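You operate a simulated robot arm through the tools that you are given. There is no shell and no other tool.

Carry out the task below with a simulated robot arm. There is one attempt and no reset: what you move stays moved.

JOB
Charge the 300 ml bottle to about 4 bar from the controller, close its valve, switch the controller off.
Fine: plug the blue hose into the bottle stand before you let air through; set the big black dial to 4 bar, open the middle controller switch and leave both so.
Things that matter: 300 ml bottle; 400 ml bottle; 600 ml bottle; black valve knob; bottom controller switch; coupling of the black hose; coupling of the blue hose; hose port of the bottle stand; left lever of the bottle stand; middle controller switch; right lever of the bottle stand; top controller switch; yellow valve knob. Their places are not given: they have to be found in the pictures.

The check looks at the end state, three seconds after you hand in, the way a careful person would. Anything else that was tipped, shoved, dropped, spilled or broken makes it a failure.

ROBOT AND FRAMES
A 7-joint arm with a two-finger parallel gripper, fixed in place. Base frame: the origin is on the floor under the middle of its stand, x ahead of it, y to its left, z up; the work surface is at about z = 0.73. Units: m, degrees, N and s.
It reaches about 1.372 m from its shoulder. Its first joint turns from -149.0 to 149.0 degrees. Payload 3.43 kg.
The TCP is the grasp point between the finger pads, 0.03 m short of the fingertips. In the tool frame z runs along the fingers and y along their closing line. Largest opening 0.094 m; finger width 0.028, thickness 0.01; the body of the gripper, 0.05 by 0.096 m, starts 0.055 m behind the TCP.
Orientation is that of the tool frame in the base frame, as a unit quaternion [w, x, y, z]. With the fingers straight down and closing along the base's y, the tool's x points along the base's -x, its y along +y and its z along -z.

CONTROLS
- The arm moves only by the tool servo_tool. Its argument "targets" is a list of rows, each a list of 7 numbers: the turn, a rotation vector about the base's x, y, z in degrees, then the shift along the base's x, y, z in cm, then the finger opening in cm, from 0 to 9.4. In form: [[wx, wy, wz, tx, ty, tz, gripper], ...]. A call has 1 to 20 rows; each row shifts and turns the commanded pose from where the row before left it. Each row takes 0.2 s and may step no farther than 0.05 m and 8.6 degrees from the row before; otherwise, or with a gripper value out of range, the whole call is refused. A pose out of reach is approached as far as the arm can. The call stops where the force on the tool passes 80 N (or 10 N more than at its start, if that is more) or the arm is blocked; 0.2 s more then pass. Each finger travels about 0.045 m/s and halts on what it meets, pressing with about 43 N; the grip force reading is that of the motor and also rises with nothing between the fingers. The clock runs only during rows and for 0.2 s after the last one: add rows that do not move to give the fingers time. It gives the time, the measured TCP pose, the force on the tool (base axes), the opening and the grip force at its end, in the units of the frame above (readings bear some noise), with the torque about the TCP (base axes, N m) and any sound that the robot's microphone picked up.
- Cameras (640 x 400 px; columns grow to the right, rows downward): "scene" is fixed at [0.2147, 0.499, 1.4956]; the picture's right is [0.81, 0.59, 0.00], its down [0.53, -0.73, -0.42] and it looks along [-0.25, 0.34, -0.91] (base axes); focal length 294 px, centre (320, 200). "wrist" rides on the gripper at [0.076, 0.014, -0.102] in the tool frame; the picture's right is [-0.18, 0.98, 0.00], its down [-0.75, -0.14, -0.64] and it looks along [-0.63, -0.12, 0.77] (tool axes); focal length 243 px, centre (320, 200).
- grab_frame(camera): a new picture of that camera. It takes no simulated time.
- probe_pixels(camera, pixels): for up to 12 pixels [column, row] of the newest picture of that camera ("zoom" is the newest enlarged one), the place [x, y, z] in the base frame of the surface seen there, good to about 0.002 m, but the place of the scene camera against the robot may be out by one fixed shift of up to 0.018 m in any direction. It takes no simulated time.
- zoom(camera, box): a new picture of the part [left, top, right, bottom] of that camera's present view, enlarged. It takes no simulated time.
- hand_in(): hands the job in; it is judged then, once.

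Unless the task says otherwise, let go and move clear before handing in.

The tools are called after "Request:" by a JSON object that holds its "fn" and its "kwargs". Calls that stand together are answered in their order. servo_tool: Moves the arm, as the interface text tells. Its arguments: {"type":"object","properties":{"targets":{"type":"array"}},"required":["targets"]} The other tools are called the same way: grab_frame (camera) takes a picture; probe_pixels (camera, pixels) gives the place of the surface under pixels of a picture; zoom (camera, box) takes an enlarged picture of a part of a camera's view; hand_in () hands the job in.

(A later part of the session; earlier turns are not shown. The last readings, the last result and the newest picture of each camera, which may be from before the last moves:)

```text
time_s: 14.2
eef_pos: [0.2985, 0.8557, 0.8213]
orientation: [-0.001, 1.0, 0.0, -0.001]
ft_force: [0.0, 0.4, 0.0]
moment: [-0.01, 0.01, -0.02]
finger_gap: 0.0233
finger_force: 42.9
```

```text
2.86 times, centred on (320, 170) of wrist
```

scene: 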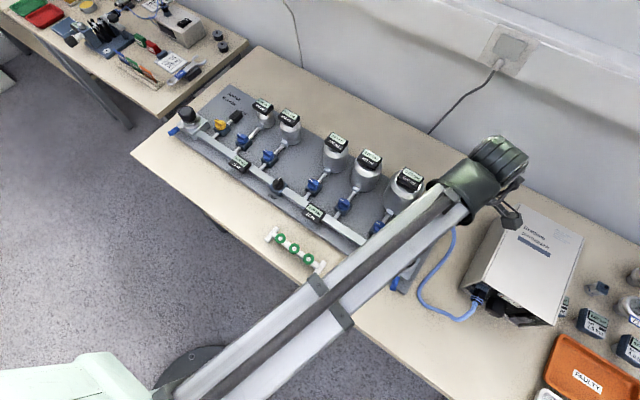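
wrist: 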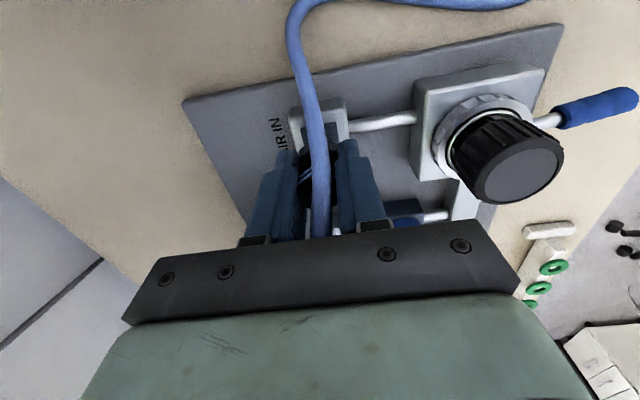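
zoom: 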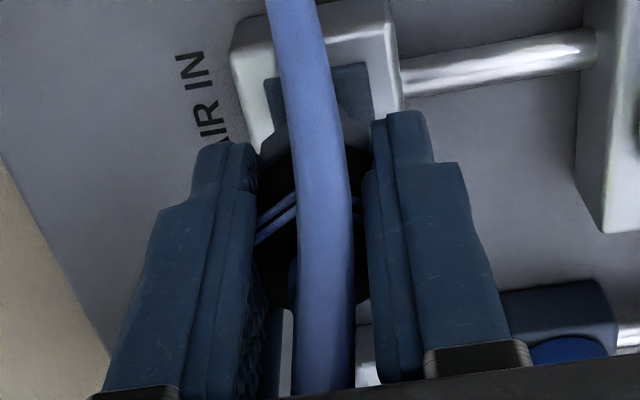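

The coupling bottom is roughly 9 mm above the nipple rim with negligible force. I'll lower 12 mm in 2 mm steps and read the force.

Request:
{"fn": "servo_tool", "kwargs": {"targets": [[0, 0, 0, 0, 0, -0.2, 1.5], [0, 0, 0, 0, 0, -0.2, 1.5], [0, 0, 0, 0, 0, -0.2, 1.5], [0, 0, 0, 0, 0, -0.2, 1.5], [0, 0, 0, 0, 0, -0.2, 1.5], [0, 0, 0, 0, 0, -0.2, 1.5]]}}

```text
time_s: 15.6
eef_pos: [0.2977, 0.855, 0.8107]
orientation: [-0.001, 1.0, 0.0, -0.001]
ft_force: [-1.0, -0.3, 4.4]
moment: [-0.02, 0.02, 0.01]
finger_gap: 0.023
finger_force: 42.9
```

A 4.4 N upward reaction shows contact beginning at z≈0.811. I'll continue 4 mm in 1 mm steps.

Request:
{"fn": "servo_tool", "kwargs": {"targets": [[0, 0, 0, 0, 0, -0.1, 1.5], [0, 0, 0, 0, 0, -0.1, 1.5], [0, 0, 0, 0, 0, -0.1, 1.5], [0, 0, 0, 0, 0, -0.1, 1.5]]}}

```text
time_s: 16.6
eef_pos: [0.2986, 0.8549, 0.8058]
orientation: [0.001, 1.0, 0.0, 0.0]
ft_force: [6.3, -9.4, 4.6]
moment: [-0.15, -0.1, 0.0]
finger_gap: 0.0234
finger_force: 43.2
```

Lateral forces (+6.3, −9.4 N) say the nipple is pulling the coupling toward +x, −y, so I'll follow by ~1 mm and keep lowering gently.

Request:
{"fn": "servo_tool", "kwargs": {"targets": [[0, 0, 0, 0.08, -0.1, 0, 1.5], [0, 0, 0, 0, 0, -0.1, 1.5], [0, 0, 0, 0, 0, -0.1, 1.5], [0, 0, 0, 0, 0, 0, 1.5]]}}

```text
time_s: 17.6
eef_pos: [0.2986, 0.855, 0.8042]
orientation: [-0.001, 1.0, 0.0, 0.0]
ft_force: [-1.5, -2.7, 8.0]
moment: [-0.08, -0.03, -0.06]
finger_gap: 0.0234
finger_force: 42.9
```

The side forces dropped and only 8 N axial remains. I'll press on in 1 mm steps to find the seat.

Request:
{"fn": "servo_tool", "kwargs": {"targets": [[0, 0, 0, 0, 0, -0.1, 1.5], [0, 0, 0, 0, 0, -0.1, 1.5], [0, 0, 0, 0, 0, -0.1, 1.5], [0, 0, 0, 0, 0, 0, 1.5]]}}

Request:
{"fn": "grab_frame", "kwargs": {"camera": "wrist"}}

Request:
{"fn": "zoom", "kwargs": {"camera": "wrist", "box": [256, 100, 384, 240]}}

```text
time_s: 18.6
eef_pos: [0.2978, 0.8554, 0.8041]
orientation: [-0.003, 1.0, 0.0, 0.0]
ft_force: [-3.7, 8.4, 58.2]
moment: [-0.15, 0.25, 0.03]
finger_gap: 0.0232
finger_force: 43.2
```

```text
taken
```

wrist: 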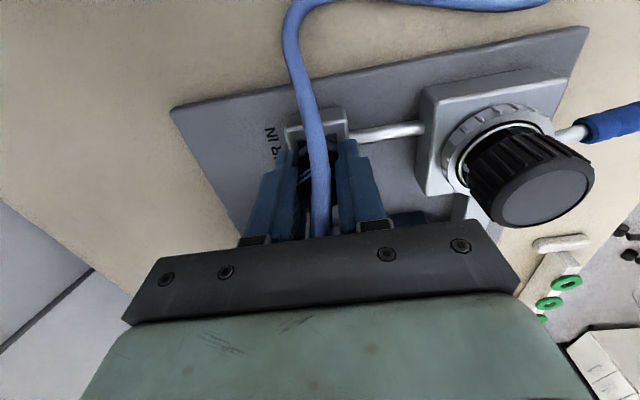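

```text
2.86 times, centred on (320, 170) of wrist
```

zoom: 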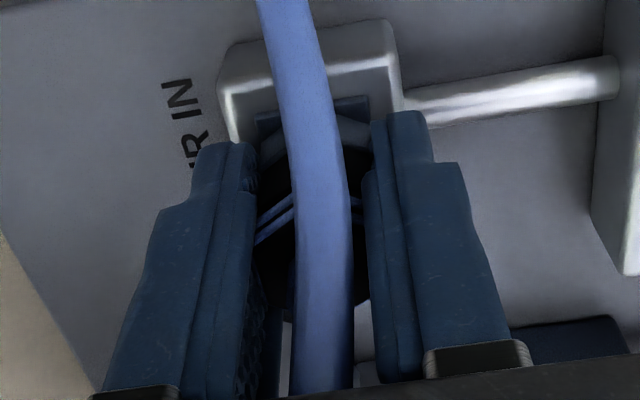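

At z≈0.804 the reaction jumps to 58 N, so the coupling is seated on the plate (bottom ≈0.770). The lugs suggest a bayonet, so I'll relieve most of the push and twist clockwise (from above) a little, watching the torque and listening for a click.

Request:
{"fn": "servo_tool", "kwargs": {"targets": [[0, 0, 0, 0, 0, 0.22, 1.5], [0, 0, -4, 0, 0, 0, 1.5], [0, 0, -4, 0, 0, 0, 1.5], [0, 0, -4, 0, 0, 0, 1.5], [0, 0, -4, 0, 0, 0, 1.5]]}}

```text
time_s: 19.8
eef_pos: [0.2982, 0.8545, 0.8036]
orientation: [-0.001, 0.99, -0.141, 0.0]
ft_force: [-6.5, 14.4, 43.6]
moment: [0.24, 0.08, 0.02]
finger_gap: 0.0232
finger_force: 42.5
```

Twisting 16° met almost no torque (0.02 N·m). I'll ease the push a bit more, follow the side force, and keep twisting clockwise.

Request:
{"fn": "servo_tool", "kwargs": {"targets": [[0, 0, 0, -0.04, 0.08, 0.12, 1.5], [0, 0, -6, 0, 0, 0, 1.5], [0, 0, -6, 0, 0, 0, 1.5], [0, 0, -6, 0, 0, 0, 1.5], [0, 0, -6, 0, 0, 0, 1.5]]}}

```text
time_s: 21.0
eef_pos: [0.2974, 0.8562, 0.8037]
orientation: [0.0, 0.94, -0.342, 0.0]
ft_force: [-0.8, 6.3, 12.2]
moment: [0.15, 0.05, 0.02]
finger_gap: 0.0233
finger_force: 42.8
```

Now 40° in, still no torque and 12 N axial. I'll continue the twist toward 90°.

Request:
{"fn": "servo_tool", "kwargs": {"targets": [[0, 0, -7, 0, 0, 0, 1.5], [0, 0, -7, 0, 0, 0, 1.5], [0, 0, -7, 0, 0, 0, 1.5], [0, 0, -7, 0, 0, 0, 1.5]]}}

Request:
{"fn": "grab_frame", "kwargs": {"camera": "wrist"}}

Request:
{"fn": "zoom", "kwargs": {"camera": "wrist", "box": [256, 90, 384, 240]}}

```text
time_s: 22.0
eef_pos: [0.2979, 0.8549, 0.8041]
orientation: [0.001, 0.828, -0.56, 0.001]
ft_force: [-2.2, -0.7, -3.5]
moment: [0.27, -0.25, 0.99]
finger_gap: 0.024
finger_force: 42.8
```

```text
taken
```

wrist: 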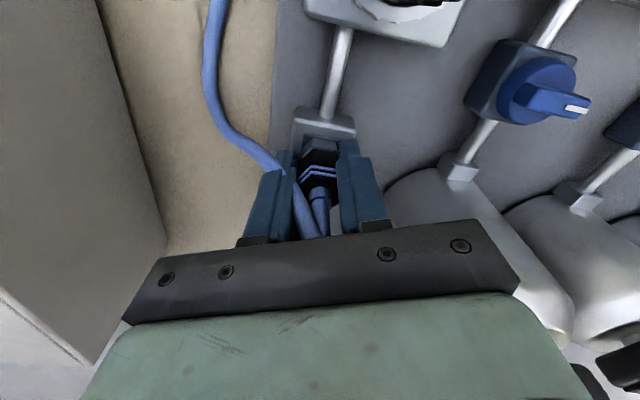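

```text
2.67 times, centred on (320, 165) of wrist
```

zoom: 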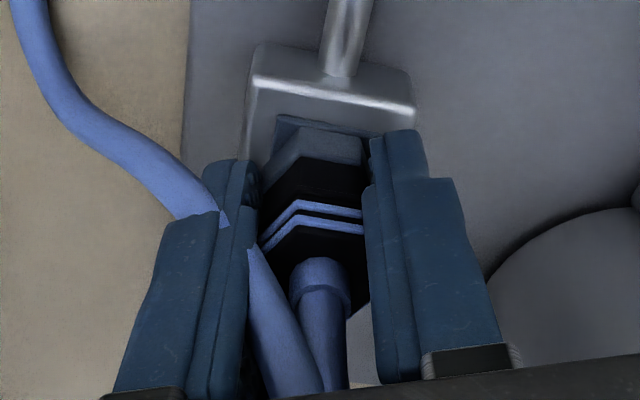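

At ~68° the torque rose to 0.99 N·m and the axial push vanished, which looks like the bayonet's end stop. I'll try 4° more to see whether it's a stop or a detent.

Request:
{"fn": "servo_tool", "kwargs": {"targets": [[0, 0, -2, 0, 0, 0, 1.5], [0, 0, -2, 0, 0, 0, 1.5], [0, 0, 0, 0, 0, 0, 1.5]]}}

Request:
{"fn": "zoom", "kwargs": {"camera": "wrist", "box": [256, 90, 384, 240]}}

```text
time_s: 22.8
eef_pos: [0.2995, 0.855, 0.8041]
orientation: [0.002, 0.809, -0.588, 0.0]
ft_force: [-4.2, -8.8, -13.4]
moment: [0.22, -0.33, 0.37]
finger_gap: 0.0251
finger_force: 42.6
```

```text
2.67 times, centred on (320, 165) of wrist
```

zoom: 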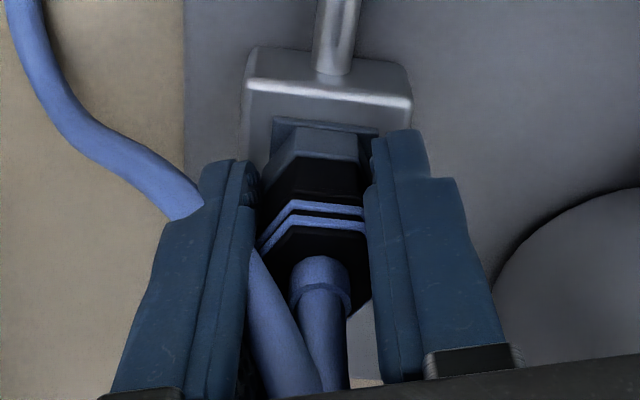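

The torque dropped and the gap grew, i.e. the hexagon is starting to slip at a firm rotation stop. I'll undo those 4°, then pull up gently to test that the coupling is held.

Request:
{"fn": "servo_tool", "kwargs": {"targets": [[0, 0, 4, 0, 0, 0, 1.5], [0, 0, 0, 0, 0, 0.1, 1.5], [0, 0, 0, 0, 0, 0.1, 1.5], [0, 0, 0, 0, 0, 0, 1.5]]}}

```text
time_s: 23.8
eef_pos: [0.2973, 0.8553, 0.8039]
orientation: [0.002, 0.829, -0.56, 0.0]
ft_force: [-12.8, -16.5, -44.8]
moment: [0.05, -0.78, 0.02]
finger_gap: 0.0249
finger_force: 42.8
```

Pulling up 2 mm gave −44.8 N while z stayed put, so the coupling is locked on the port. I'll release the pull, open the fingers moderately, rotate back so the hose runs freely between the fingers, and then lift away.

Request:
{"fn": "servo_tool", "kwargs": {"targets": [[0, 0, 0, 0, 0, -0.2, 1.5], [0, 0, 0, 0, 0, 0, 3.0], [0, 0, 0, 0, 0, 0, 4.5], [0, 0, 0, 0, 0, 0, 4.5], [0, 0, 8, 0, 0, 0, 4.5], [0, 0, 8, 0, 0, 0, 4.5], [0, 0, 8, 0, 0, 0, 4.5], [0, 0, 8, 0, 0, 0, 4.5], [0, 0, 8, 0, 0, 0, 4.5], [0, 0, 8, 0, 0, 0, 4.5], [0, 0, 8, 0, 0, 0, 4.5], [0, 0, 8, 0, 0, 0, 4.5]]}}

Request:
{"fn": "grab_frame", "kwargs": {"camera": "wrist"}}

Request:
{"fn": "grab_frame", "kwargs": {"camera": "scene"}}

```text
time_s: 26.4
eef_pos: [0.2983, 0.8556, 0.8041]
orientation: [-0.001, 0.999, -0.034, -0.001]
ft_force: [0.1, 0.4, 1.5]
moment: [-0.01, 0.03, 0.0]
finger_gap: 0.0451
finger_force: 0.2
```

```text
taken
```

wrist: 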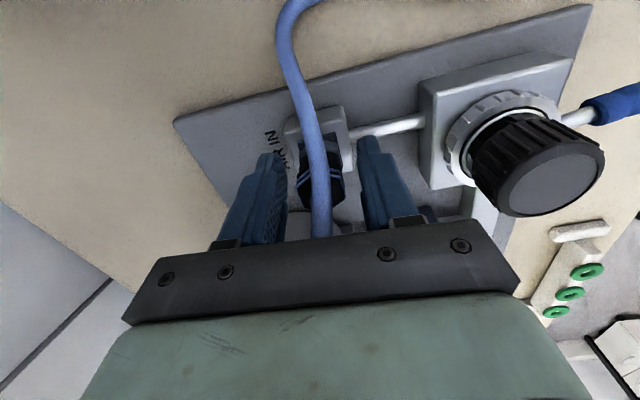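

```text
taken
```

scene: 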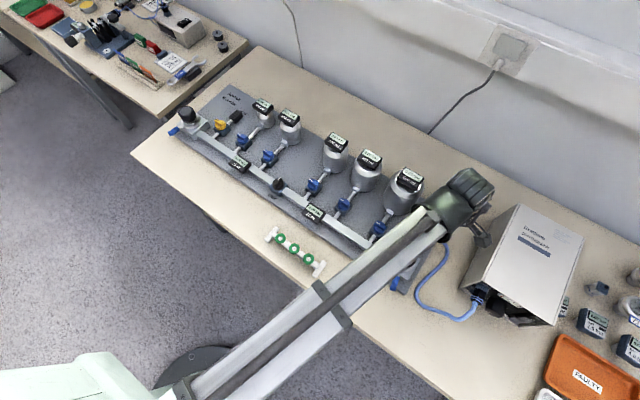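

The fingers are open around the locked coupling with the hose free between them. I'll lift straight up.

Request:
{"fn": "servo_tool", "kwargs": {"targets": [[0, 0, 0, 0, 0, 2, 4.5], [0, 0, 0, 0, 0, 3, 4.5], [0, 0, 0, 0, 0, 4, 4.5], [0, 0, 0, 0, 0, 4, 4.5], [0, 0, 0, 0, 0, 4, 4.5]]}}

Request:
{"fn": "grab_frame", "kwargs": {"camera": "wrist"}}

Request:
{"fn": "zoom", "kwargs": {"camera": "wrist", "box": [270, 60, 370, 160]}}

```text
time_s: 27.6
eef_pos: [0.299, 0.8563, 0.9732]
orientation: [0.0, 0.999, -0.035, -0.001]
ft_force: [0.0, -0.2, 0.2]
moment: [0.03, 0.01, -0.01]
finger_gap: 0.045
finger_force: 0.0
```

```text
taken
```

wrist: 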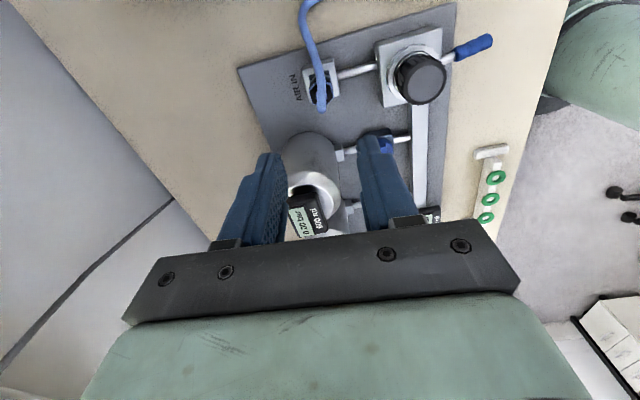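

```text
4.00 times, centred on (320, 110) of wrist
```

zoom: 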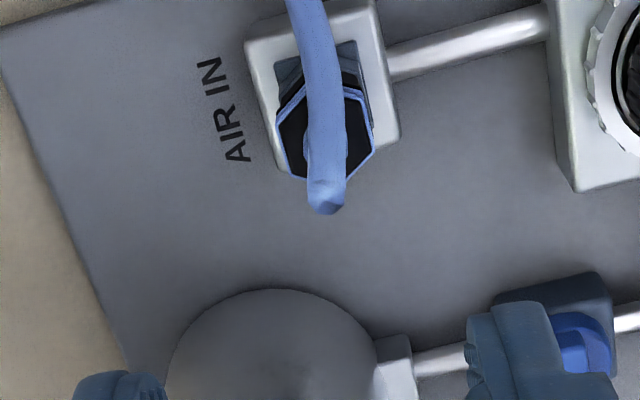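

The coupling sits locked on AIR IN (wrist (320,95)). Next the 300 ml valve at roughly (0,0.79); I'll hover above it for a close look.

Request:
{"fn": "servo_tool", "kwargs": {"targets": [[0, 0, 4, -3.0, -3.5, 0, 4.5], [0, 0, 0, -4.4, -1.0, 0, 4.5], [0, 0, 0, -4.4, -1.0, 0, 4.5], [0, 0, 0, -4.5, -1.0, 0, 4.5], [0, 0, 0, -4.5, 0, 0, 4.5], [0, 0, 0, -4.5, 0, -1.0, 4.5], [0, 0, 0, -4.5, 0, -2.0, 4.5]]}}

Request:
{"fn": "grab_frame", "kwargs": {"camera": "wrist"}}

Request:
{"fn": "zoom", "kwargs": {"camera": "wrist", "box": [256, 60, 384, 140]}}

Request:
{"fn": "zoom", "kwargs": {"camera": "scene", "box": [380, 200, 540, 320]}}

```text
time_s: 29.2
eef_pos: [0.0013, 0.7919, 0.9459]
orientation: [0.0, 1.0, 0.0, 0.001]
ft_force: [0.5, 0.7, -0.1]
moment: [-0.03, -0.01, 0.01]
finger_gap: 0.0451
finger_force: 0.1
```

```text
taken
```

wrist: 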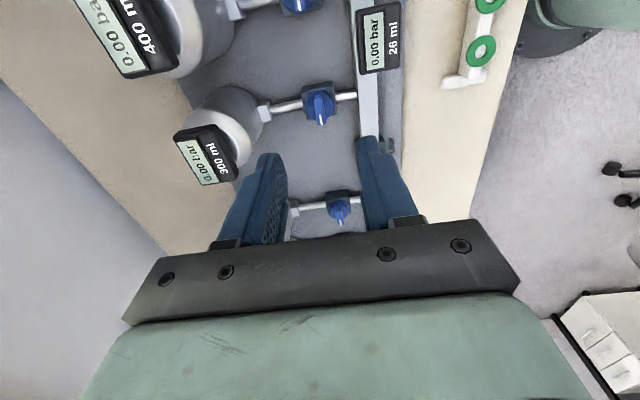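

```text
5.00 times, centred on (320, 100) of wrist
```

zoom: 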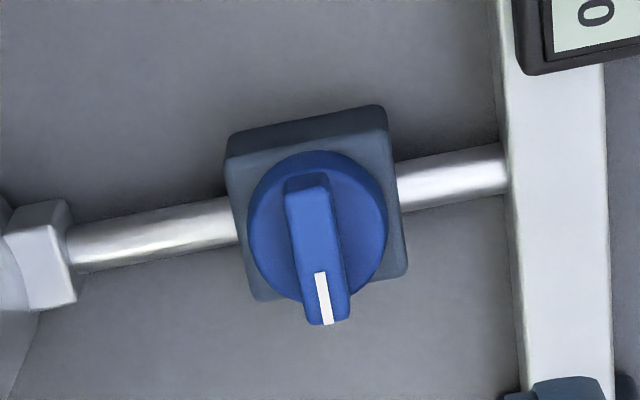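

```text
3.33 times, centred on (460, 260) of scene
```

zoom: 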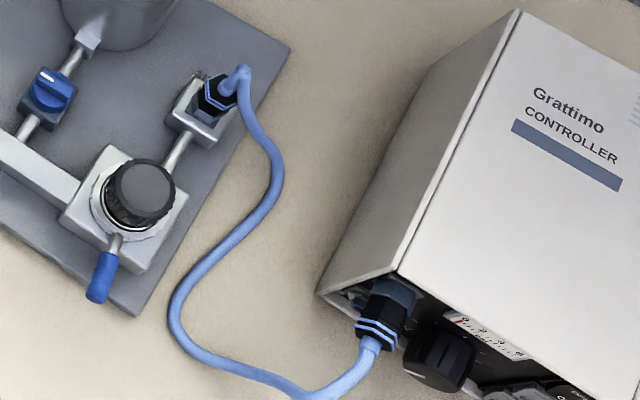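

The knob of the 300 ml valve is directly below (wrist (320,103)), ridge along x with its white mark toward −x. I'll probe its dimensions.

Request:
{"fn": "probe_pixels", "kwargs": {"camera": "zoom", "pixels": [[310, 190], [318, 240], [325, 300], [322, 320], [265, 220], [375, 220], [290, 240], [345, 240], [320, 158], [240, 180], [390, 180], [345, 290]]}}

```text
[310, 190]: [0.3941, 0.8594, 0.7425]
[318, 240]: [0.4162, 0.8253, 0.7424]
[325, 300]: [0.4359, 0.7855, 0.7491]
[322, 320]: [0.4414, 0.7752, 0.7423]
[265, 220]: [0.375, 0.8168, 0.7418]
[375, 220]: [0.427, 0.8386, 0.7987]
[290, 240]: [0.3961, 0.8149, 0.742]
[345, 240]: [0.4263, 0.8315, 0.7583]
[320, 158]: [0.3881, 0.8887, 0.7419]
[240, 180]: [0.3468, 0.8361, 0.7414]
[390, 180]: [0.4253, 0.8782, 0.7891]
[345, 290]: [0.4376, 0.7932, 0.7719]
```

Those probes used the scene enlargement (the newest one); I'll redo the wrist enlargement and probe it.

Request:
{"fn": "zoom", "kwargs": {"camera": "wrist", "box": [256, 60, 384, 140]}}

Request:
{"fn": "probe_pixels", "kwargs": {"camera": "zoom", "pixels": [[310, 190], [318, 240], [325, 300], [322, 320], [265, 220], [375, 220], [290, 240], [345, 240], [320, 158], [240, 180], [390, 180], [345, 290]]}}

```text
5.00 times, centred on (320, 100) of wrist
```

zoom: 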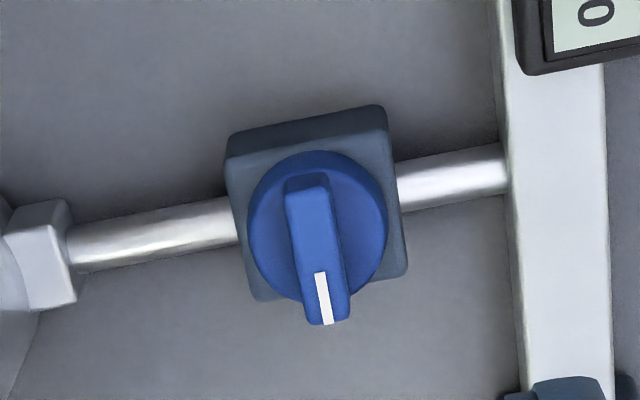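

```text
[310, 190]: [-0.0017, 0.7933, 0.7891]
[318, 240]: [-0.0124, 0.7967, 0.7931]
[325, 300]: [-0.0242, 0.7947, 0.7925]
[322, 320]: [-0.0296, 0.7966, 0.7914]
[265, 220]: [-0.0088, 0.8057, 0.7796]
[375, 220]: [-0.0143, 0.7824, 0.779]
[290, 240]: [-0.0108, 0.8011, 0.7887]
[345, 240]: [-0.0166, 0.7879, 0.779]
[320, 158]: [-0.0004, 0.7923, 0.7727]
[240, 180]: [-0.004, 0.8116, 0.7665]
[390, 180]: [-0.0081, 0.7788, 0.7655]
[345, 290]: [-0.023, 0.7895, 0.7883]
```

The knob centre is about (−0.013,0.7945), disc top z≈0.779 and ridge top z≈0.793. Before descending I'll check the 300 ml gauge's extents for clearance with the gripper body.

Request:
{"fn": "probe_pixels", "kwargs": {"camera": "wrist", "pixels": [[183, 140], [213, 130], [235, 160], [205, 180], [250, 105], [240, 95], [362, 20], [378, 68], [395, 60], [368, 100], [205, 135], [225, 165]]}}

```text
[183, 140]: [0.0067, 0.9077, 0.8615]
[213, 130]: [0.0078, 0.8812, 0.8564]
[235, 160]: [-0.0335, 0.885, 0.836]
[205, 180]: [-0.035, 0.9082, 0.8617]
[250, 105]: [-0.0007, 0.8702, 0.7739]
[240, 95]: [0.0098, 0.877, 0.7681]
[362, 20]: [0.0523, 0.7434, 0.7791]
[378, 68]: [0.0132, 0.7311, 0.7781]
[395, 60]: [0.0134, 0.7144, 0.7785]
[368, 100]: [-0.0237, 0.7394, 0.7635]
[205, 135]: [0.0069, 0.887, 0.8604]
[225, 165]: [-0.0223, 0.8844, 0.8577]
```

Clearances are fine (gauge top z≈0.862, manifold bar 0.764). I'll descend over the knob with the fingers at 3 cm, stopping just above it to verify alignment.

Request:
{"fn": "servo_tool", "kwargs": {"targets": [[0, 0, 0, -1.33, 0.33, -3.5, 3.0], [0, 0, 0, 0, 0, -4.0, 3.0], [0, 0, 0, 0, 0, -3.0, 3.0], [0, 0, 0, 0, 0, 0, 3.0]]}}

Request:
{"fn": "grab_frame", "kwargs": {"camera": "wrist"}}

Request:
{"fn": "zoom", "kwargs": {"camera": "wrist", "box": [240, 90, 400, 230]}}

```text
time_s: 30.2
eef_pos: [-0.012, 0.7953, 0.8376]
orientation: [0.0, 1.0, -0.001, -0.001]
ft_force: [0.1, -0.5, 0.0]
moment: [0.01, 0.0, -0.01]
finger_gap: 0.03
finger_force: 0.1
```

```text
taken
```

wrist: 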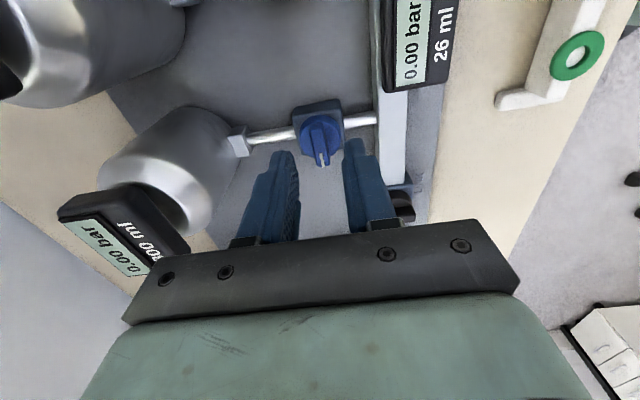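

```text
2.86 times, centred on (320, 160) of wrist
```

zoom: 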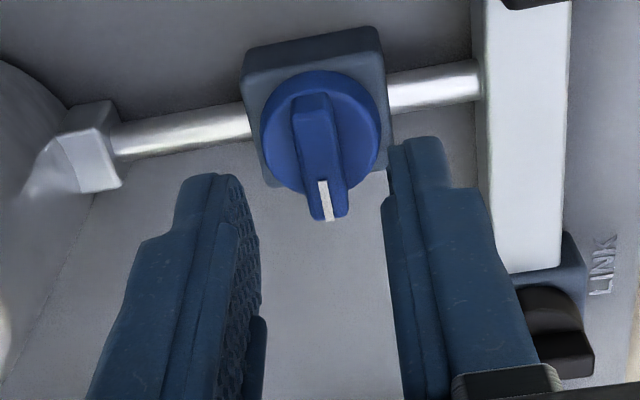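

The fingers straddle the ridge symmetrically. I'll lower 2.6 cm and grip the ridge.

Request:
{"fn": "servo_tool", "kwargs": {"targets": [[0, 0, 0, 0, 0, -1.6, 3.0], [0, 0, 0, 0, 0, -1.0, 3.0], [0, 0, 0, 0, 0, 0, 1.5], [0, 0, 0, 0, 0, 0, 0.5], [0, 0, 0, 0, 0, 0, 0.5], [0, 0, 0, 0, 0, 0, 0.5]]}}

Request:
{"fn": "grab_frame", "kwargs": {"camera": "wrist"}}

```text
time_s: 31.6
eef_pos: [-0.0133, 0.7951, 0.8128]
orientation: [0.0, 1.0, 0.0, -0.001]
ft_force: [-0.5, 4.1, -3.9]
moment: [0.09, 0.02, 0.01]
finger_gap: 0.0096
finger_force: 43.7
```

```text
taken
```

wrist: 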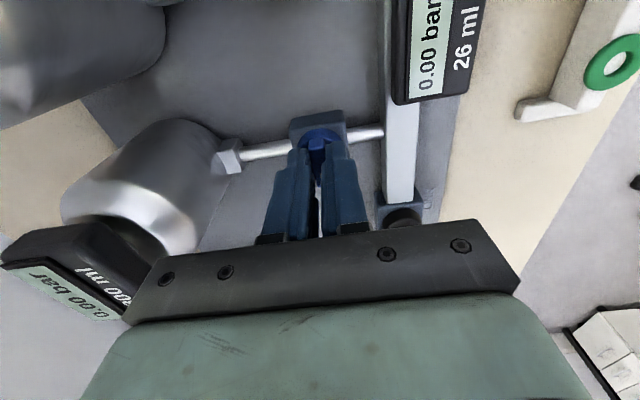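

The ridge is gripped (gap 9.6 mm). I'll test turning it clockwise from above (−z), which would bring the white mark toward the bottle, watching the torque.

Request:
{"fn": "servo_tool", "kwargs": {"targets": [[0, 0, -4, 0, 0, 0, 0.5], [0, 0, -4, 0, 0, 0, 0.5]]}}

```text
time_s: 32.2
eef_pos: [-0.013, 0.7941, 0.8123]
orientation: [0.0, 0.998, -0.071, 0.001]
ft_force: [2.4, 8.8, -11.9]
moment: [0.24, 0.38, 0.03]
finger_gap: 0.01
finger_force: 43.4
```

Torque stays tiny (0.03 N·m) after 8°, so it seems to be turning. I'll continue to ~24° and look.

Request:
{"fn": "servo_tool", "kwargs": {"targets": [[0, 0, -8, 0, 0, 0, 0.5], [0, 0, -8, 0, 0, 0, 0.5]]}}

Request:
{"fn": "zoom", "kwargs": {"camera": "wrist", "box": [240, 90, 400, 230]}}

```text
time_s: 32.8
eef_pos: [-0.0124, 0.794, 0.8117]
orientation: [0.0, 0.978, -0.209, 0.0]
ft_force: [3.4, 8.2, -15.3]
moment: [0.49, 0.57, 0.0]
finger_gap: 0.0101
finger_force: 44.3
```

```text
2.86 times, centred on (320, 160) of wrist
```

zoom: 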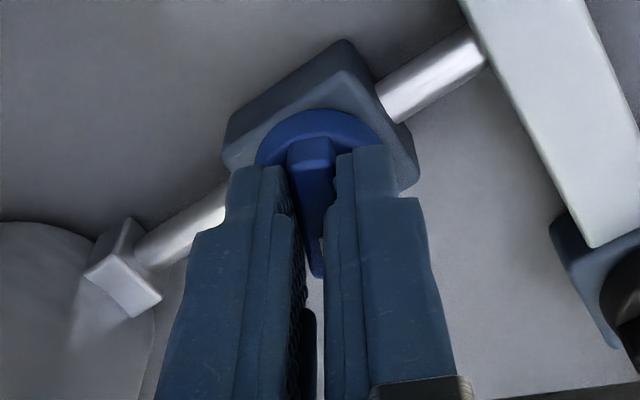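

The ridge turns with the fingers while the body stays. I'll continue to about 90°, checking for the end stop.

Request:
{"fn": "servo_tool", "kwargs": {"targets": [[0, 0, -8, 0, 0, 0, 0.5], [0, 0, -8, 0, 0, 0, 0.5], [0, 0, -8, 0, 0, 0, 0.5], [0, 0, -8, 0, 0, 0, 0.5], [0, 0, -8, 0, 0, 0, 0.5], [0, 0, -8, 0, 0, 0, 0.5], [0, 0, -8, 0, 0, 0, 0.5]]}}

```text
time_s: 34.4
eef_pos: [-0.0154, 0.7928, 0.8126]
orientation: [0.002, 0.766, -0.643, 0.001]
ft_force: [-19.3, -11.9, -32.1]
moment: [0.13, 0.48, 0.01]
finger_gap: 0.0102
finger_force: 43.7
```

At 80° the torque is still nil, but side/pull forces have built up (−19,−12,−32 N). I'll follow them slightly and finish the turn to 90°.

Request:
{"fn": "servo_tool", "kwargs": {"targets": [[0, 0, 0, -0.1, -0.06, -0.15, 0.5], [0, 0, -5, 0, 0, 0, 0.5], [0, 0, -5, 0, 0, 0, 0.5]]}}

Request:
{"fn": "zoom", "kwargs": {"camera": "wrist", "box": [240, 90, 400, 230]}}

```text
time_s: 35.2
eef_pos: [-0.0158, 0.792, 0.8126]
orientation: [0.0, -0.707, 0.707, 0.001]
ft_force: [-14.3, -9.3, -16.0]
moment: [-1.44, 0.35, 0.06]
finger_gap: 0.0098
finger_force: 43.0
```

```text
2.86 times, centred on (320, 160) of wrist
```

zoom: 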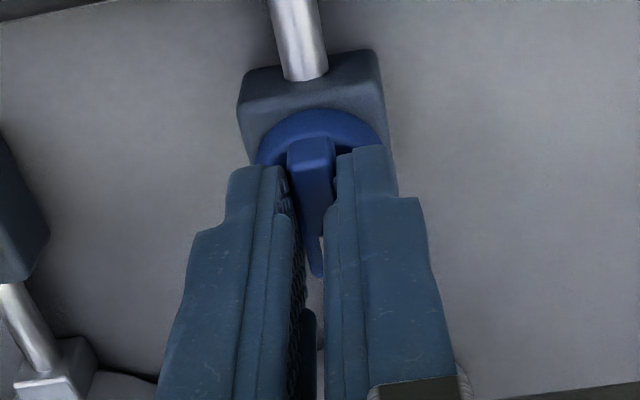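

The ridge now lies along the pipe with its mark toward the bottle – the 300 ml valve is open. I'll release and lift straight up.

Request:
{"fn": "servo_tool", "kwargs": {"targets": [[0, 0, 0, -0.05, -0.05, -0.05, 0.5], [0, 0, 0, 0, 0, 0, 2.0], [0, 0, 0, 0, 0, 0, 3.0], [0, 0, 0, 0, 0, 2.0, 3.0], [0, 0, 0, 0, 0, 4.0, 3.0], [0, 0, 0, 0, 0, 4.0, 3.0], [0, 0, 0, 0, 0, 4.0, 3.0]]}}

Request:
{"fn": "grab_frame", "kwargs": {"camera": "wrist"}}

Request:
{"fn": "zoom", "kwargs": {"camera": "wrist", "box": [256, 50, 384, 150]}}

```text
time_s: 36.8
eef_pos: [-0.0165, 0.7917, 0.9503]
orientation: [0.0, -0.707, 0.707, 0.0]
ft_force: [-0.9, 0.0, 0.1]
moment: [-0.01, 0.03, 0.01]
finger_gap: 0.03
finger_force: 0.0
```

```text
taken
```

wrist: 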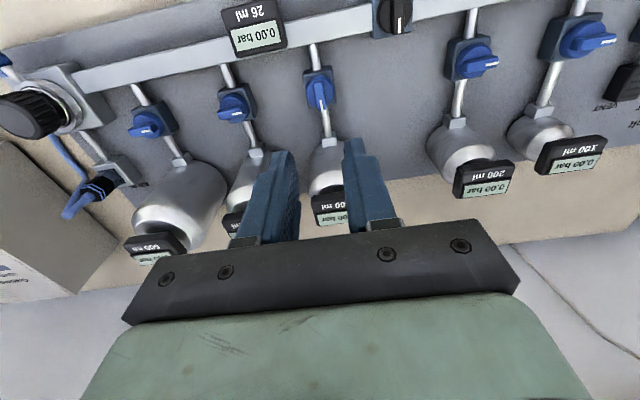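

```text
4.00 times, centred on (320, 100) of wrist
```

zoom: 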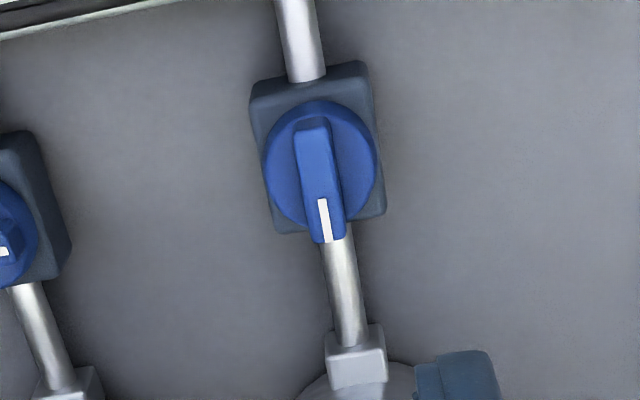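

The enlarged view confirms the 300 ml knob mark now points along the pipe while the other valves are unchanged. Next I'll move the wrist camera in front of the controller panel for measurement.

Request:
{"fn": "servo_tool", "kwargs": {"targets": [[0, 0, 0, 4.55, -1.42, 0, 3.0], [0, 0, 0, 4.55, -1.42, 0, 3.0], [0, 0, 0, 4.55, -1.42, 0, 3.0], [0, 0, 0, 4.55, -1.42, 0, 3.0], [0, 0, 0, 4.55, -1.42, 0, 3.0], [0, 0, 0, 4.55, -1.42, 0, 3.0], [0, 0, 0, 4.55, -1.42, 0, 3.0], [0, 0, 0, 4.55, -1.42, 0, 3.0], [0, 0, 0, 4.55, -1.42, 0, 3.0], [0, 0, 0, 4.55, -1.42, 0, 3.0], [0, 0, 0, 4.55, -1.42, 0, 3.0], [0, 0, 0, 4.55, -1.42, 0, 3.0]]}}

Request:
{"fn": "grab_frame", "kwargs": {"camera": "wrist"}}

Request:
{"fn": "zoom", "kwargs": {"camera": "wrist", "box": [240, 120, 400, 240]}}

```text
time_s: 39.4
eef_pos: [0.5287, 0.621, 0.9509]
orientation: [0.0, 0.707, -0.707, 0.0]
ft_force: [0.4, -0.3, -0.4]
moment: [0.04, 0.02, 0.02]
finger_gap: 0.03
finger_force: 0.1
```

```text
taken
```

wrist: 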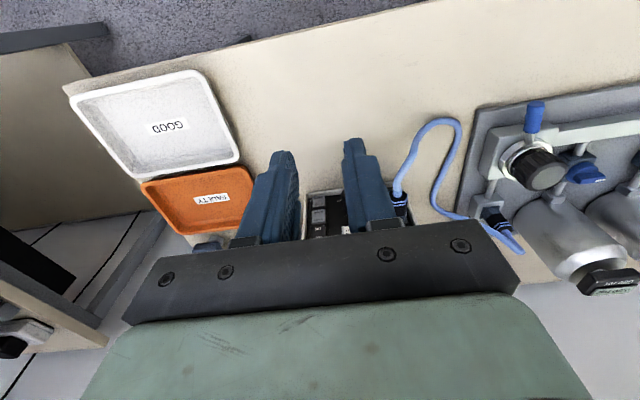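

```text
3.33 times, centred on (320, 180) of wrist
```

zoom: 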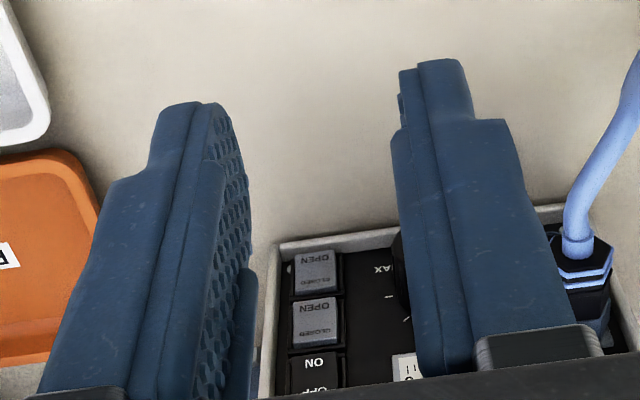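

The fingers hide the panel in this pose. I'll back off and yaw the tool 180° so that, when tilted to point at the panel, the camera sits on top and sees it upright.

Request:
{"fn": "servo_tool", "kwargs": {"targets": [[0, 0, -8.5, 0, -0.5, 0.2, 3.0], [0, 0, -8.5, 0, -0.5, 0.2, 3.0], [0, 0, -8.5, 0, -0.5, 0.2, 3.0], [0, 0, -8.5, 0, -0.5, 0.2, 3.0], [0, 0, -8.5, 0, -0.5, 0.2, 3.0], [0, 0, -8.5, 0, -0.5, 0.2, 3.0], [0, 0, -8.5, 0, -0.5, 0.2, 3.0], [0, 0, -8.5, 0, -0.5, 0.2, 3.0], [0, 0, -8.5, 0, -0.5, 0.2, 3.0], [0, 0, -8.5, 0, -0.5, 0.2, 3.0], [0, 0, -8.5, 0, -0.5, 0.2, 3.0], [0, 0, -8.5, 0, -0.5, 0.2, 3.0], [0, 0, -8.5, 0, -0.5, 0.2, 3.0], [0, 0, -8.5, 0, -0.5, 0.2, 3.0], [0, 0, -8.5, 0, -0.5, 0.2, 3.0], [0, 0, -8.5, 0, -0.5, 0.2, 3.0], [0, 0, -8.5, 0, -0.5, 0.2, 3.0], [0, 0, -8.5, 0, -0.5, 0.2, 3.0], [0, 0, -8.5, 0, -0.5, 0.2, 3.0], [0, 0, -8.5, 0, -0.5, 0.2, 3.0]]}}

Request:
{"fn": "grab_frame", "kwargs": {"camera": "scene"}}

```text
time_s: 43.6
eef_pos: [0.5319, 0.5224, 0.9897]
orientation: [0.0, 0.644, 0.765, 0.0]
ft_force: [-0.5, 0.1, 0.6]
moment: [0.03, 0.03, 0.03]
finger_gap: 0.0301
finger_force: 0.1
```

```text
taken
```

scene: 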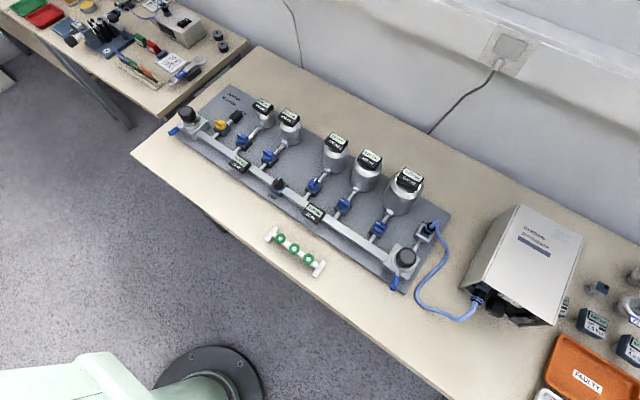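

The tool has yawed; the scene shows everything undisturbed. I'll finish the yaw and pitch the fingers toward the panel (+y), keeping in front of the bench edge.

Request:
{"fn": "servo_tool", "kwargs": {"targets": [[0, 0, -8.5, 0, 0, 0, 3.0], [8.2, 0, 0, -0.2, 0.4, -0.6, 3.0], [8.2, 0, 0, -0.2, 0.4, -0.6, 3.0], [8.2, 0, 0, -0.2, 0.4, -0.6, 3.0], [8.2, 0, 0, -0.2, 0.4, -0.6, 3.0], [8.2, 0, 0, -0.2, 0.4, -0.6, 3.0], [8.2, 0, 0, -0.2, 0.4, -0.6, 3.0], [8.2, 0, 0, -0.2, 0.4, -0.6, 3.0], [8.2, 0, 0, -0.2, 0.4, -0.6, 3.0], [8.2, 0, 0, -0.2, 0.4, -0.6, 3.0], [8.2, 0, 0, -0.2, 0.4, -0.6, 3.0], [8.0, 0, 0, -0.2, 0.4, -0.6, 3.0]]}}

Request:
{"fn": "grab_frame", "kwargs": {"camera": "wrist"}}

Request:
{"fn": "grab_frame", "kwargs": {"camera": "scene"}}

```text
time_s: 46.2
eef_pos: [0.5098, 0.5663, 0.9241]
orientation: [-0.493, 0.493, 0.506, 0.508]
ft_force: [0.9, -0.2, 0.5]
moment: [-0.02, -0.04, 0.02]
finger_gap: 0.0299
finger_force: 0.0
```

```text
taken
```

wrist: 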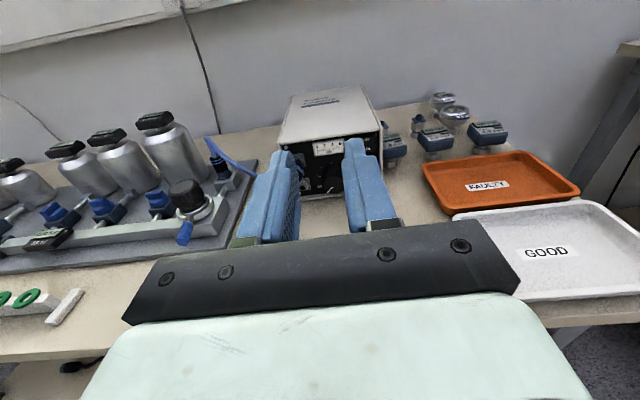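

```text
taken
```

scene: 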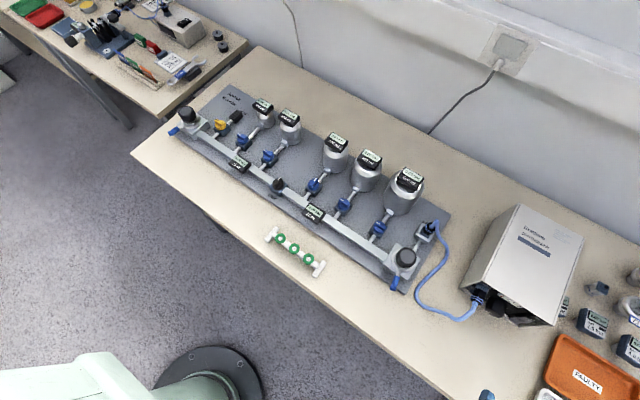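

The tool now points at the panel and the picture is upright. I'll lower it so the panel appears above the fingertips.

Request:
{"fn": "servo_tool", "kwargs": {"targets": [[0, 0, -1.5, 0, 0.8, -3.8, 3.0], [0, 0, 0, 0, 0.8, -3.8, 3.0], [0, 0, 0, 0, 0.8, -3.8, 3.0]]}}

Request:
{"fn": "grab_frame", "kwargs": {"camera": "wrist"}}

Request:
{"fn": "zoom", "kwargs": {"camera": "wrist", "box": [240, 60, 400, 160]}}

```text
time_s: 47.0
eef_pos: [0.5099, 0.5911, 0.8091]
orientation: [-0.487, 0.5, 0.5, 0.513]
ft_force: [0.5, -0.6, 0.7]
moment: [-0.01, -0.01, -0.02]
finger_gap: 0.0301
finger_force: 0.0
```

```text
taken
```

wrist: 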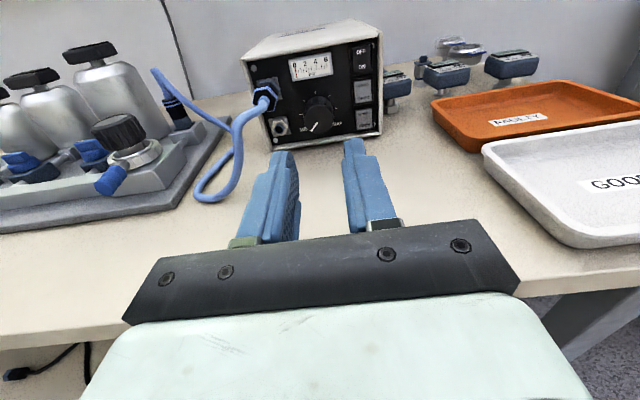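

```text
4.00 times, centred on (320, 110) of wrist
```

zoom: 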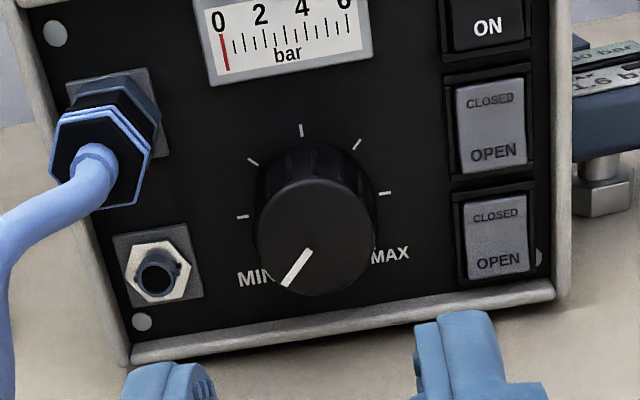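

The panel is clear now: gauge 0–6 bar, dial at MIN with seven-position ticks (4 bar ≈ 1:30 position), rockers ON/OFF (top), CLOSED/OPEN (middle and bottom). I'll enlarge and probe for exact positions.

Request:
{"fn": "zoom", "kwargs": {"camera": "wrist", "box": [336, 30, 400, 140]}}

Request:
{"fn": "probe_pixels", "kwargs": {"camera": "wrist", "pixels": [[360, 52], [362, 67], [362, 85], [364, 99], [363, 113], [365, 126], [318, 111], [308, 125], [330, 125], [318, 96], [290, 70], [345, 100]]}}

Request:
{"fn": "zoom", "kwargs": {"camera": "wrist", "box": [285, 80, 349, 140]}}

Request:
{"fn": "probe_pixels", "kwargs": {"camera": "zoom", "pixels": [[340, 300], [240, 330], [290, 230], [400, 240], [430, 340], [340, 400], [340, 180], [450, 200], [220, 210], [300, 370], [390, 310], [340, 150]]}}

```text
3.64 times, centred on (368, 85) of wrist
```

zoom: 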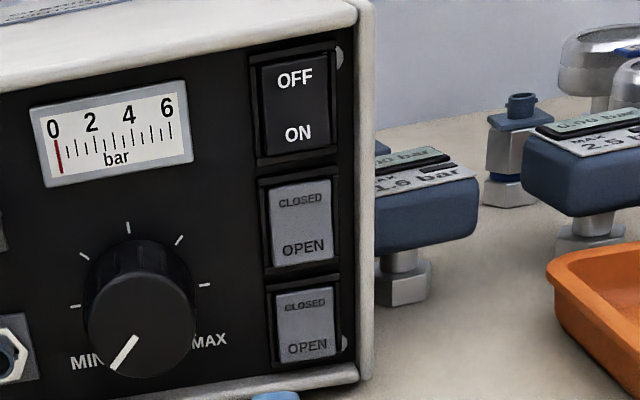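

```text
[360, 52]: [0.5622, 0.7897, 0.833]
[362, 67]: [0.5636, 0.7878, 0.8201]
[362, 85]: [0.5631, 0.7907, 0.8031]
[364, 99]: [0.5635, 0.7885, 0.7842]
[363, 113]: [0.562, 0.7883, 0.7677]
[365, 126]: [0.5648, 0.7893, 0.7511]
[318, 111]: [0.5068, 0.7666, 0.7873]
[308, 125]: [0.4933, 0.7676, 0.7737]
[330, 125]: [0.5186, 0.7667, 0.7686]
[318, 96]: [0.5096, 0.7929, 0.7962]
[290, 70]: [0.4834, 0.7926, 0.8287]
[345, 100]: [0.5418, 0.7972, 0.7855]
```

```text
6.67 times, centred on (317, 110) of wrist
```

zoom: 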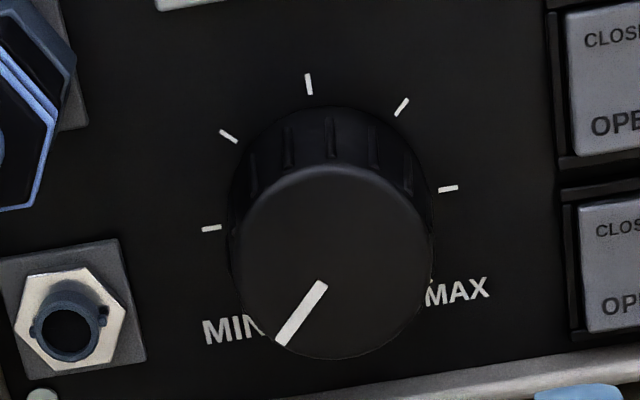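

```text
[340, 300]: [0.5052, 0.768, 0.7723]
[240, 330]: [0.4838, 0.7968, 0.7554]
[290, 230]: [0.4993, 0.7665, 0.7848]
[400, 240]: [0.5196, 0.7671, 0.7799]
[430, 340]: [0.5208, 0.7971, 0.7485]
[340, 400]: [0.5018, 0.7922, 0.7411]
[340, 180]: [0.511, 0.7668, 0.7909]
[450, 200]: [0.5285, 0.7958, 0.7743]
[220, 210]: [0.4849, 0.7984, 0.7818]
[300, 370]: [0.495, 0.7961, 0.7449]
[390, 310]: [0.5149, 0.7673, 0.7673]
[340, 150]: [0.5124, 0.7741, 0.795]
```

The panel face is at y≈0.797, the dial axis at about (0.5065, 0.778) with front at y≈0.767, and rockers at x≈0.563. I'll probe the rockers' tilt to learn their present states.

Request:
{"fn": "zoom", "kwargs": {"camera": "wrist", "box": [344, 36, 392, 84]}}

Request:
{"fn": "probe_pixels", "kwargs": {"camera": "zoom", "pixels": [[200, 90], [200, 130], [210, 180], [220, 230], [225, 265], [150, 130], [260, 130], [230, 340], [235, 380], [170, 240], [275, 240], [290, 170]]}}

Request:
{"fn": "zoom", "kwargs": {"camera": "wrist", "box": [344, 74, 392, 140]}}

Request:
{"fn": "probe_pixels", "kwargs": {"camera": "zoom", "pixels": [[245, 40], [245, 70], [250, 100], [252, 130], [255, 160], [255, 230], [258, 255], [260, 285], [262, 310], [264, 335], [200, 120], [310, 110]]}}

```text
8.33 times, centred on (368, 60) of wrist
```

zoom: 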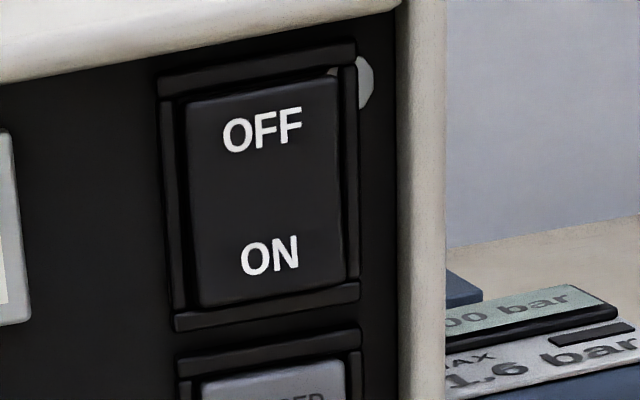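

```text
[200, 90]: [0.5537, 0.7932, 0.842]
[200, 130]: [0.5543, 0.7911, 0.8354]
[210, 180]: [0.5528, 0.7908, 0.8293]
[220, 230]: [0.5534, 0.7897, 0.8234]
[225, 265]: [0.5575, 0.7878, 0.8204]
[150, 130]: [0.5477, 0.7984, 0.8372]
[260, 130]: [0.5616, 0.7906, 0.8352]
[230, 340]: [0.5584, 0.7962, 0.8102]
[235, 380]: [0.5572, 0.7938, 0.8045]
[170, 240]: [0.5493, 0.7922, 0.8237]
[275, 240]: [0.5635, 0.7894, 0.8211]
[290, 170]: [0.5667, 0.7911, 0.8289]
```

```text
6.06 times, centred on (368, 107) of wrist
```

zoom: 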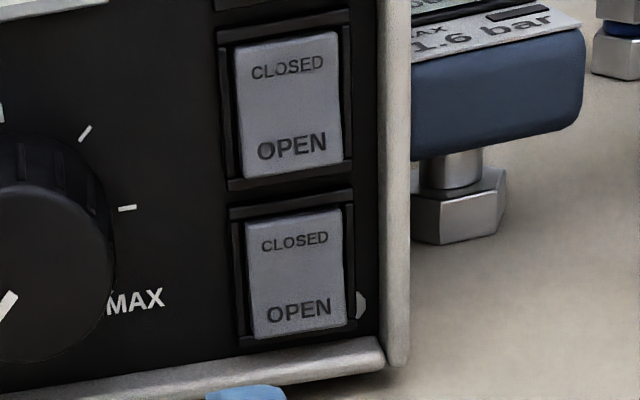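

```text
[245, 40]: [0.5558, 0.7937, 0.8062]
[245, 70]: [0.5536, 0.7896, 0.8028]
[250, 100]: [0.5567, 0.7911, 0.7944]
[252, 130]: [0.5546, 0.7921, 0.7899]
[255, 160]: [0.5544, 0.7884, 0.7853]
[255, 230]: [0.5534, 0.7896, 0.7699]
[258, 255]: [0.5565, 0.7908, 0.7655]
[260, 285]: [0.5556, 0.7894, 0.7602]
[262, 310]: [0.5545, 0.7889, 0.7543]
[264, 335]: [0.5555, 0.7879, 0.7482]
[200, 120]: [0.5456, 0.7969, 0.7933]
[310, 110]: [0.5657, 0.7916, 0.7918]
```

All three rockers have their lower ends standing proud (y≈0.788 vs 0.793), so power is OFF and both outlets CLOSED. I'll close the fingers, tilt the tool to point 60° forward‑down, and line up with the lower (ON) half of the top switch.

Request:
{"fn": "servo_tool", "kwargs": {"targets": [[0, 1.5, 1.5, 0, 0, 1.0, 1.0], [-7.5, 0, 0, 1.3, 1.0, 1.0, 0], [-7.5, 0, 0, 1.3, 1.0, 1.0, 0], [-7.5, 0, 0, 1.3, 1.0, 1.0, 0], [-7.5, 0, 0, 1.3, 1.0, 0, 0], [0, 0, 0, 0, 4.0, -1.0, 0], [0, 0, 0, 0, 3.0, -1.4, 0], [0, 0, 0, 0, 0, 0, 0]]}}

Request:
{"fn": "grab_frame", "kwargs": {"camera": "wrist"}}

Request:
{"fn": "zoom", "kwargs": {"camera": "wrist", "box": [256, 80, 384, 200]}}

```text
time_s: 48.8
eef_pos: [0.5615, 0.7005, 0.8288]
orientation: [-0.353, 0.613, 0.613, 0.353]
ft_force: [-0.8, 0.2, 0.4]
moment: [-0.02, 0.03, -0.01]
finger_gap: 0.0
finger_force: 32.8
```

```text
taken
```

wrist: 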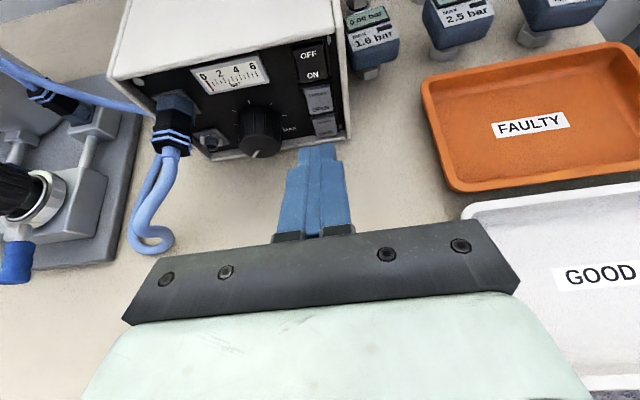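

```text
3.33 times, centred on (320, 140) of wrist
```

zoom: 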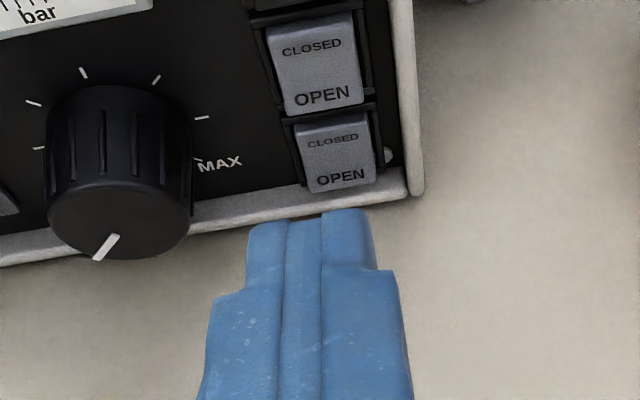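

The closed fingertips are centred under the switch column (x≈0.5615). I'll lower to z≈0.822 and advance to about 1 cm from the top switch.

Request:
{"fn": "servo_tool", "kwargs": {"targets": [[0, 0, 0, 0, 2.5, -0.65, 0], [0, 0, 0, 0, 2.0, 0, 0], [0, 0, 0, 0, 0, 0, 0]]}}

Request:
{"fn": "grab_frame", "kwargs": {"camera": "wrist"}}

Request:
{"fn": "zoom", "kwargs": {"camera": "wrist", "box": [256, 90, 384, 210]}}

```text
time_s: 49.6
eef_pos: [0.5623, 0.7437, 0.8228]
orientation: [-0.354, 0.612, 0.612, 0.354]
ft_force: [-0.7, 0.2, 0.5]
moment: [-0.02, -0.01, 0.01]
finger_gap: 0.0
finger_force: 33.0
```

```text
taken
```

wrist: 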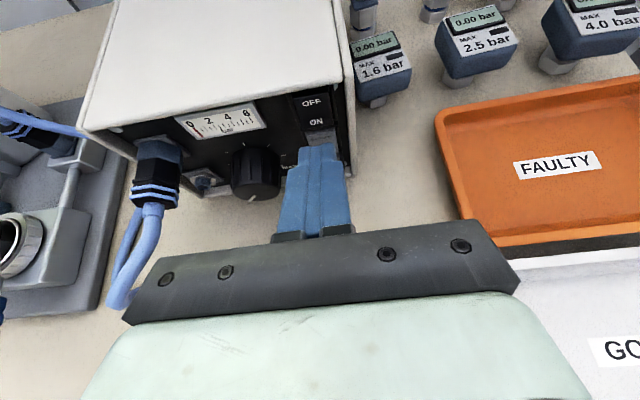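

```text
3.33 times, centred on (320, 150) of wrist
```

zoom: 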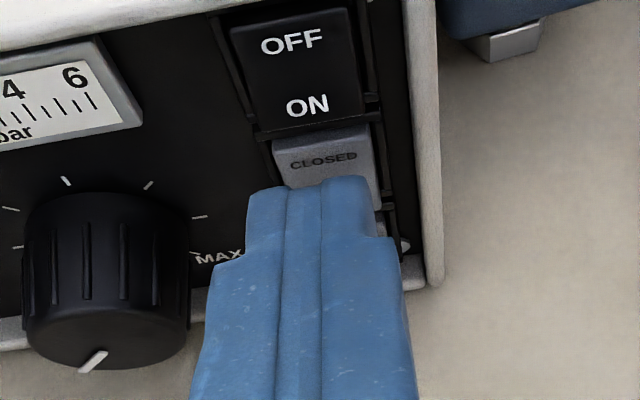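

I'll probe the fingertip edge and the rocker in this view to check the contact height.

Request:
{"fn": "probe_pixels", "kwargs": {"camera": "zoom", "pixels": [[265, 192], [300, 188], [345, 180], [360, 185], [305, 105], [300, 125], [300, 75], [320, 160], [265, 215], [345, 200], [330, 105], [310, 135]]}}

```text
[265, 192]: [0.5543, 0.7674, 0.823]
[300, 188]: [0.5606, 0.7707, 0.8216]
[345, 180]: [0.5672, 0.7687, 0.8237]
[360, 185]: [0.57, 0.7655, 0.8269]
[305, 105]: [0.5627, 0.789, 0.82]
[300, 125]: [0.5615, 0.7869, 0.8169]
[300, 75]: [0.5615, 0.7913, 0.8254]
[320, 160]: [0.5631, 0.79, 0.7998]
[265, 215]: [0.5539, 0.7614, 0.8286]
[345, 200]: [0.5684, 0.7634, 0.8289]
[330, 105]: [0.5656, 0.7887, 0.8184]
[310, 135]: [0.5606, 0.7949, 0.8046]
```

The fingertip edge is at about (y 0.770, z 0.822) and the ON end of the rocker at (0.789, 0.820). I'll raise 1.5 mm and advance to near contact, then press in small steps.

Request:
{"fn": "servo_tool", "kwargs": {"targets": [[0, 0, 0, 0, 0.8, 0.15, 0], [0, 0, 0, 0, 0.6, 0, 0], [0, 0, 0, 0, 0.2, 0, 0], [0, 0, 0, 0, 0.2, 0, 0]]}}

```text
time_s: 50.6
eef_pos: [0.5634, 0.7605, 0.8235]
orientation: [-0.352, 0.613, 0.612, 0.354]
ft_force: [14.4, -32.2, -2.6]
moment: [-0.18, 0.0, -0.37]
finger_gap: 0.0001
finger_force: 33.4
heard: click
```

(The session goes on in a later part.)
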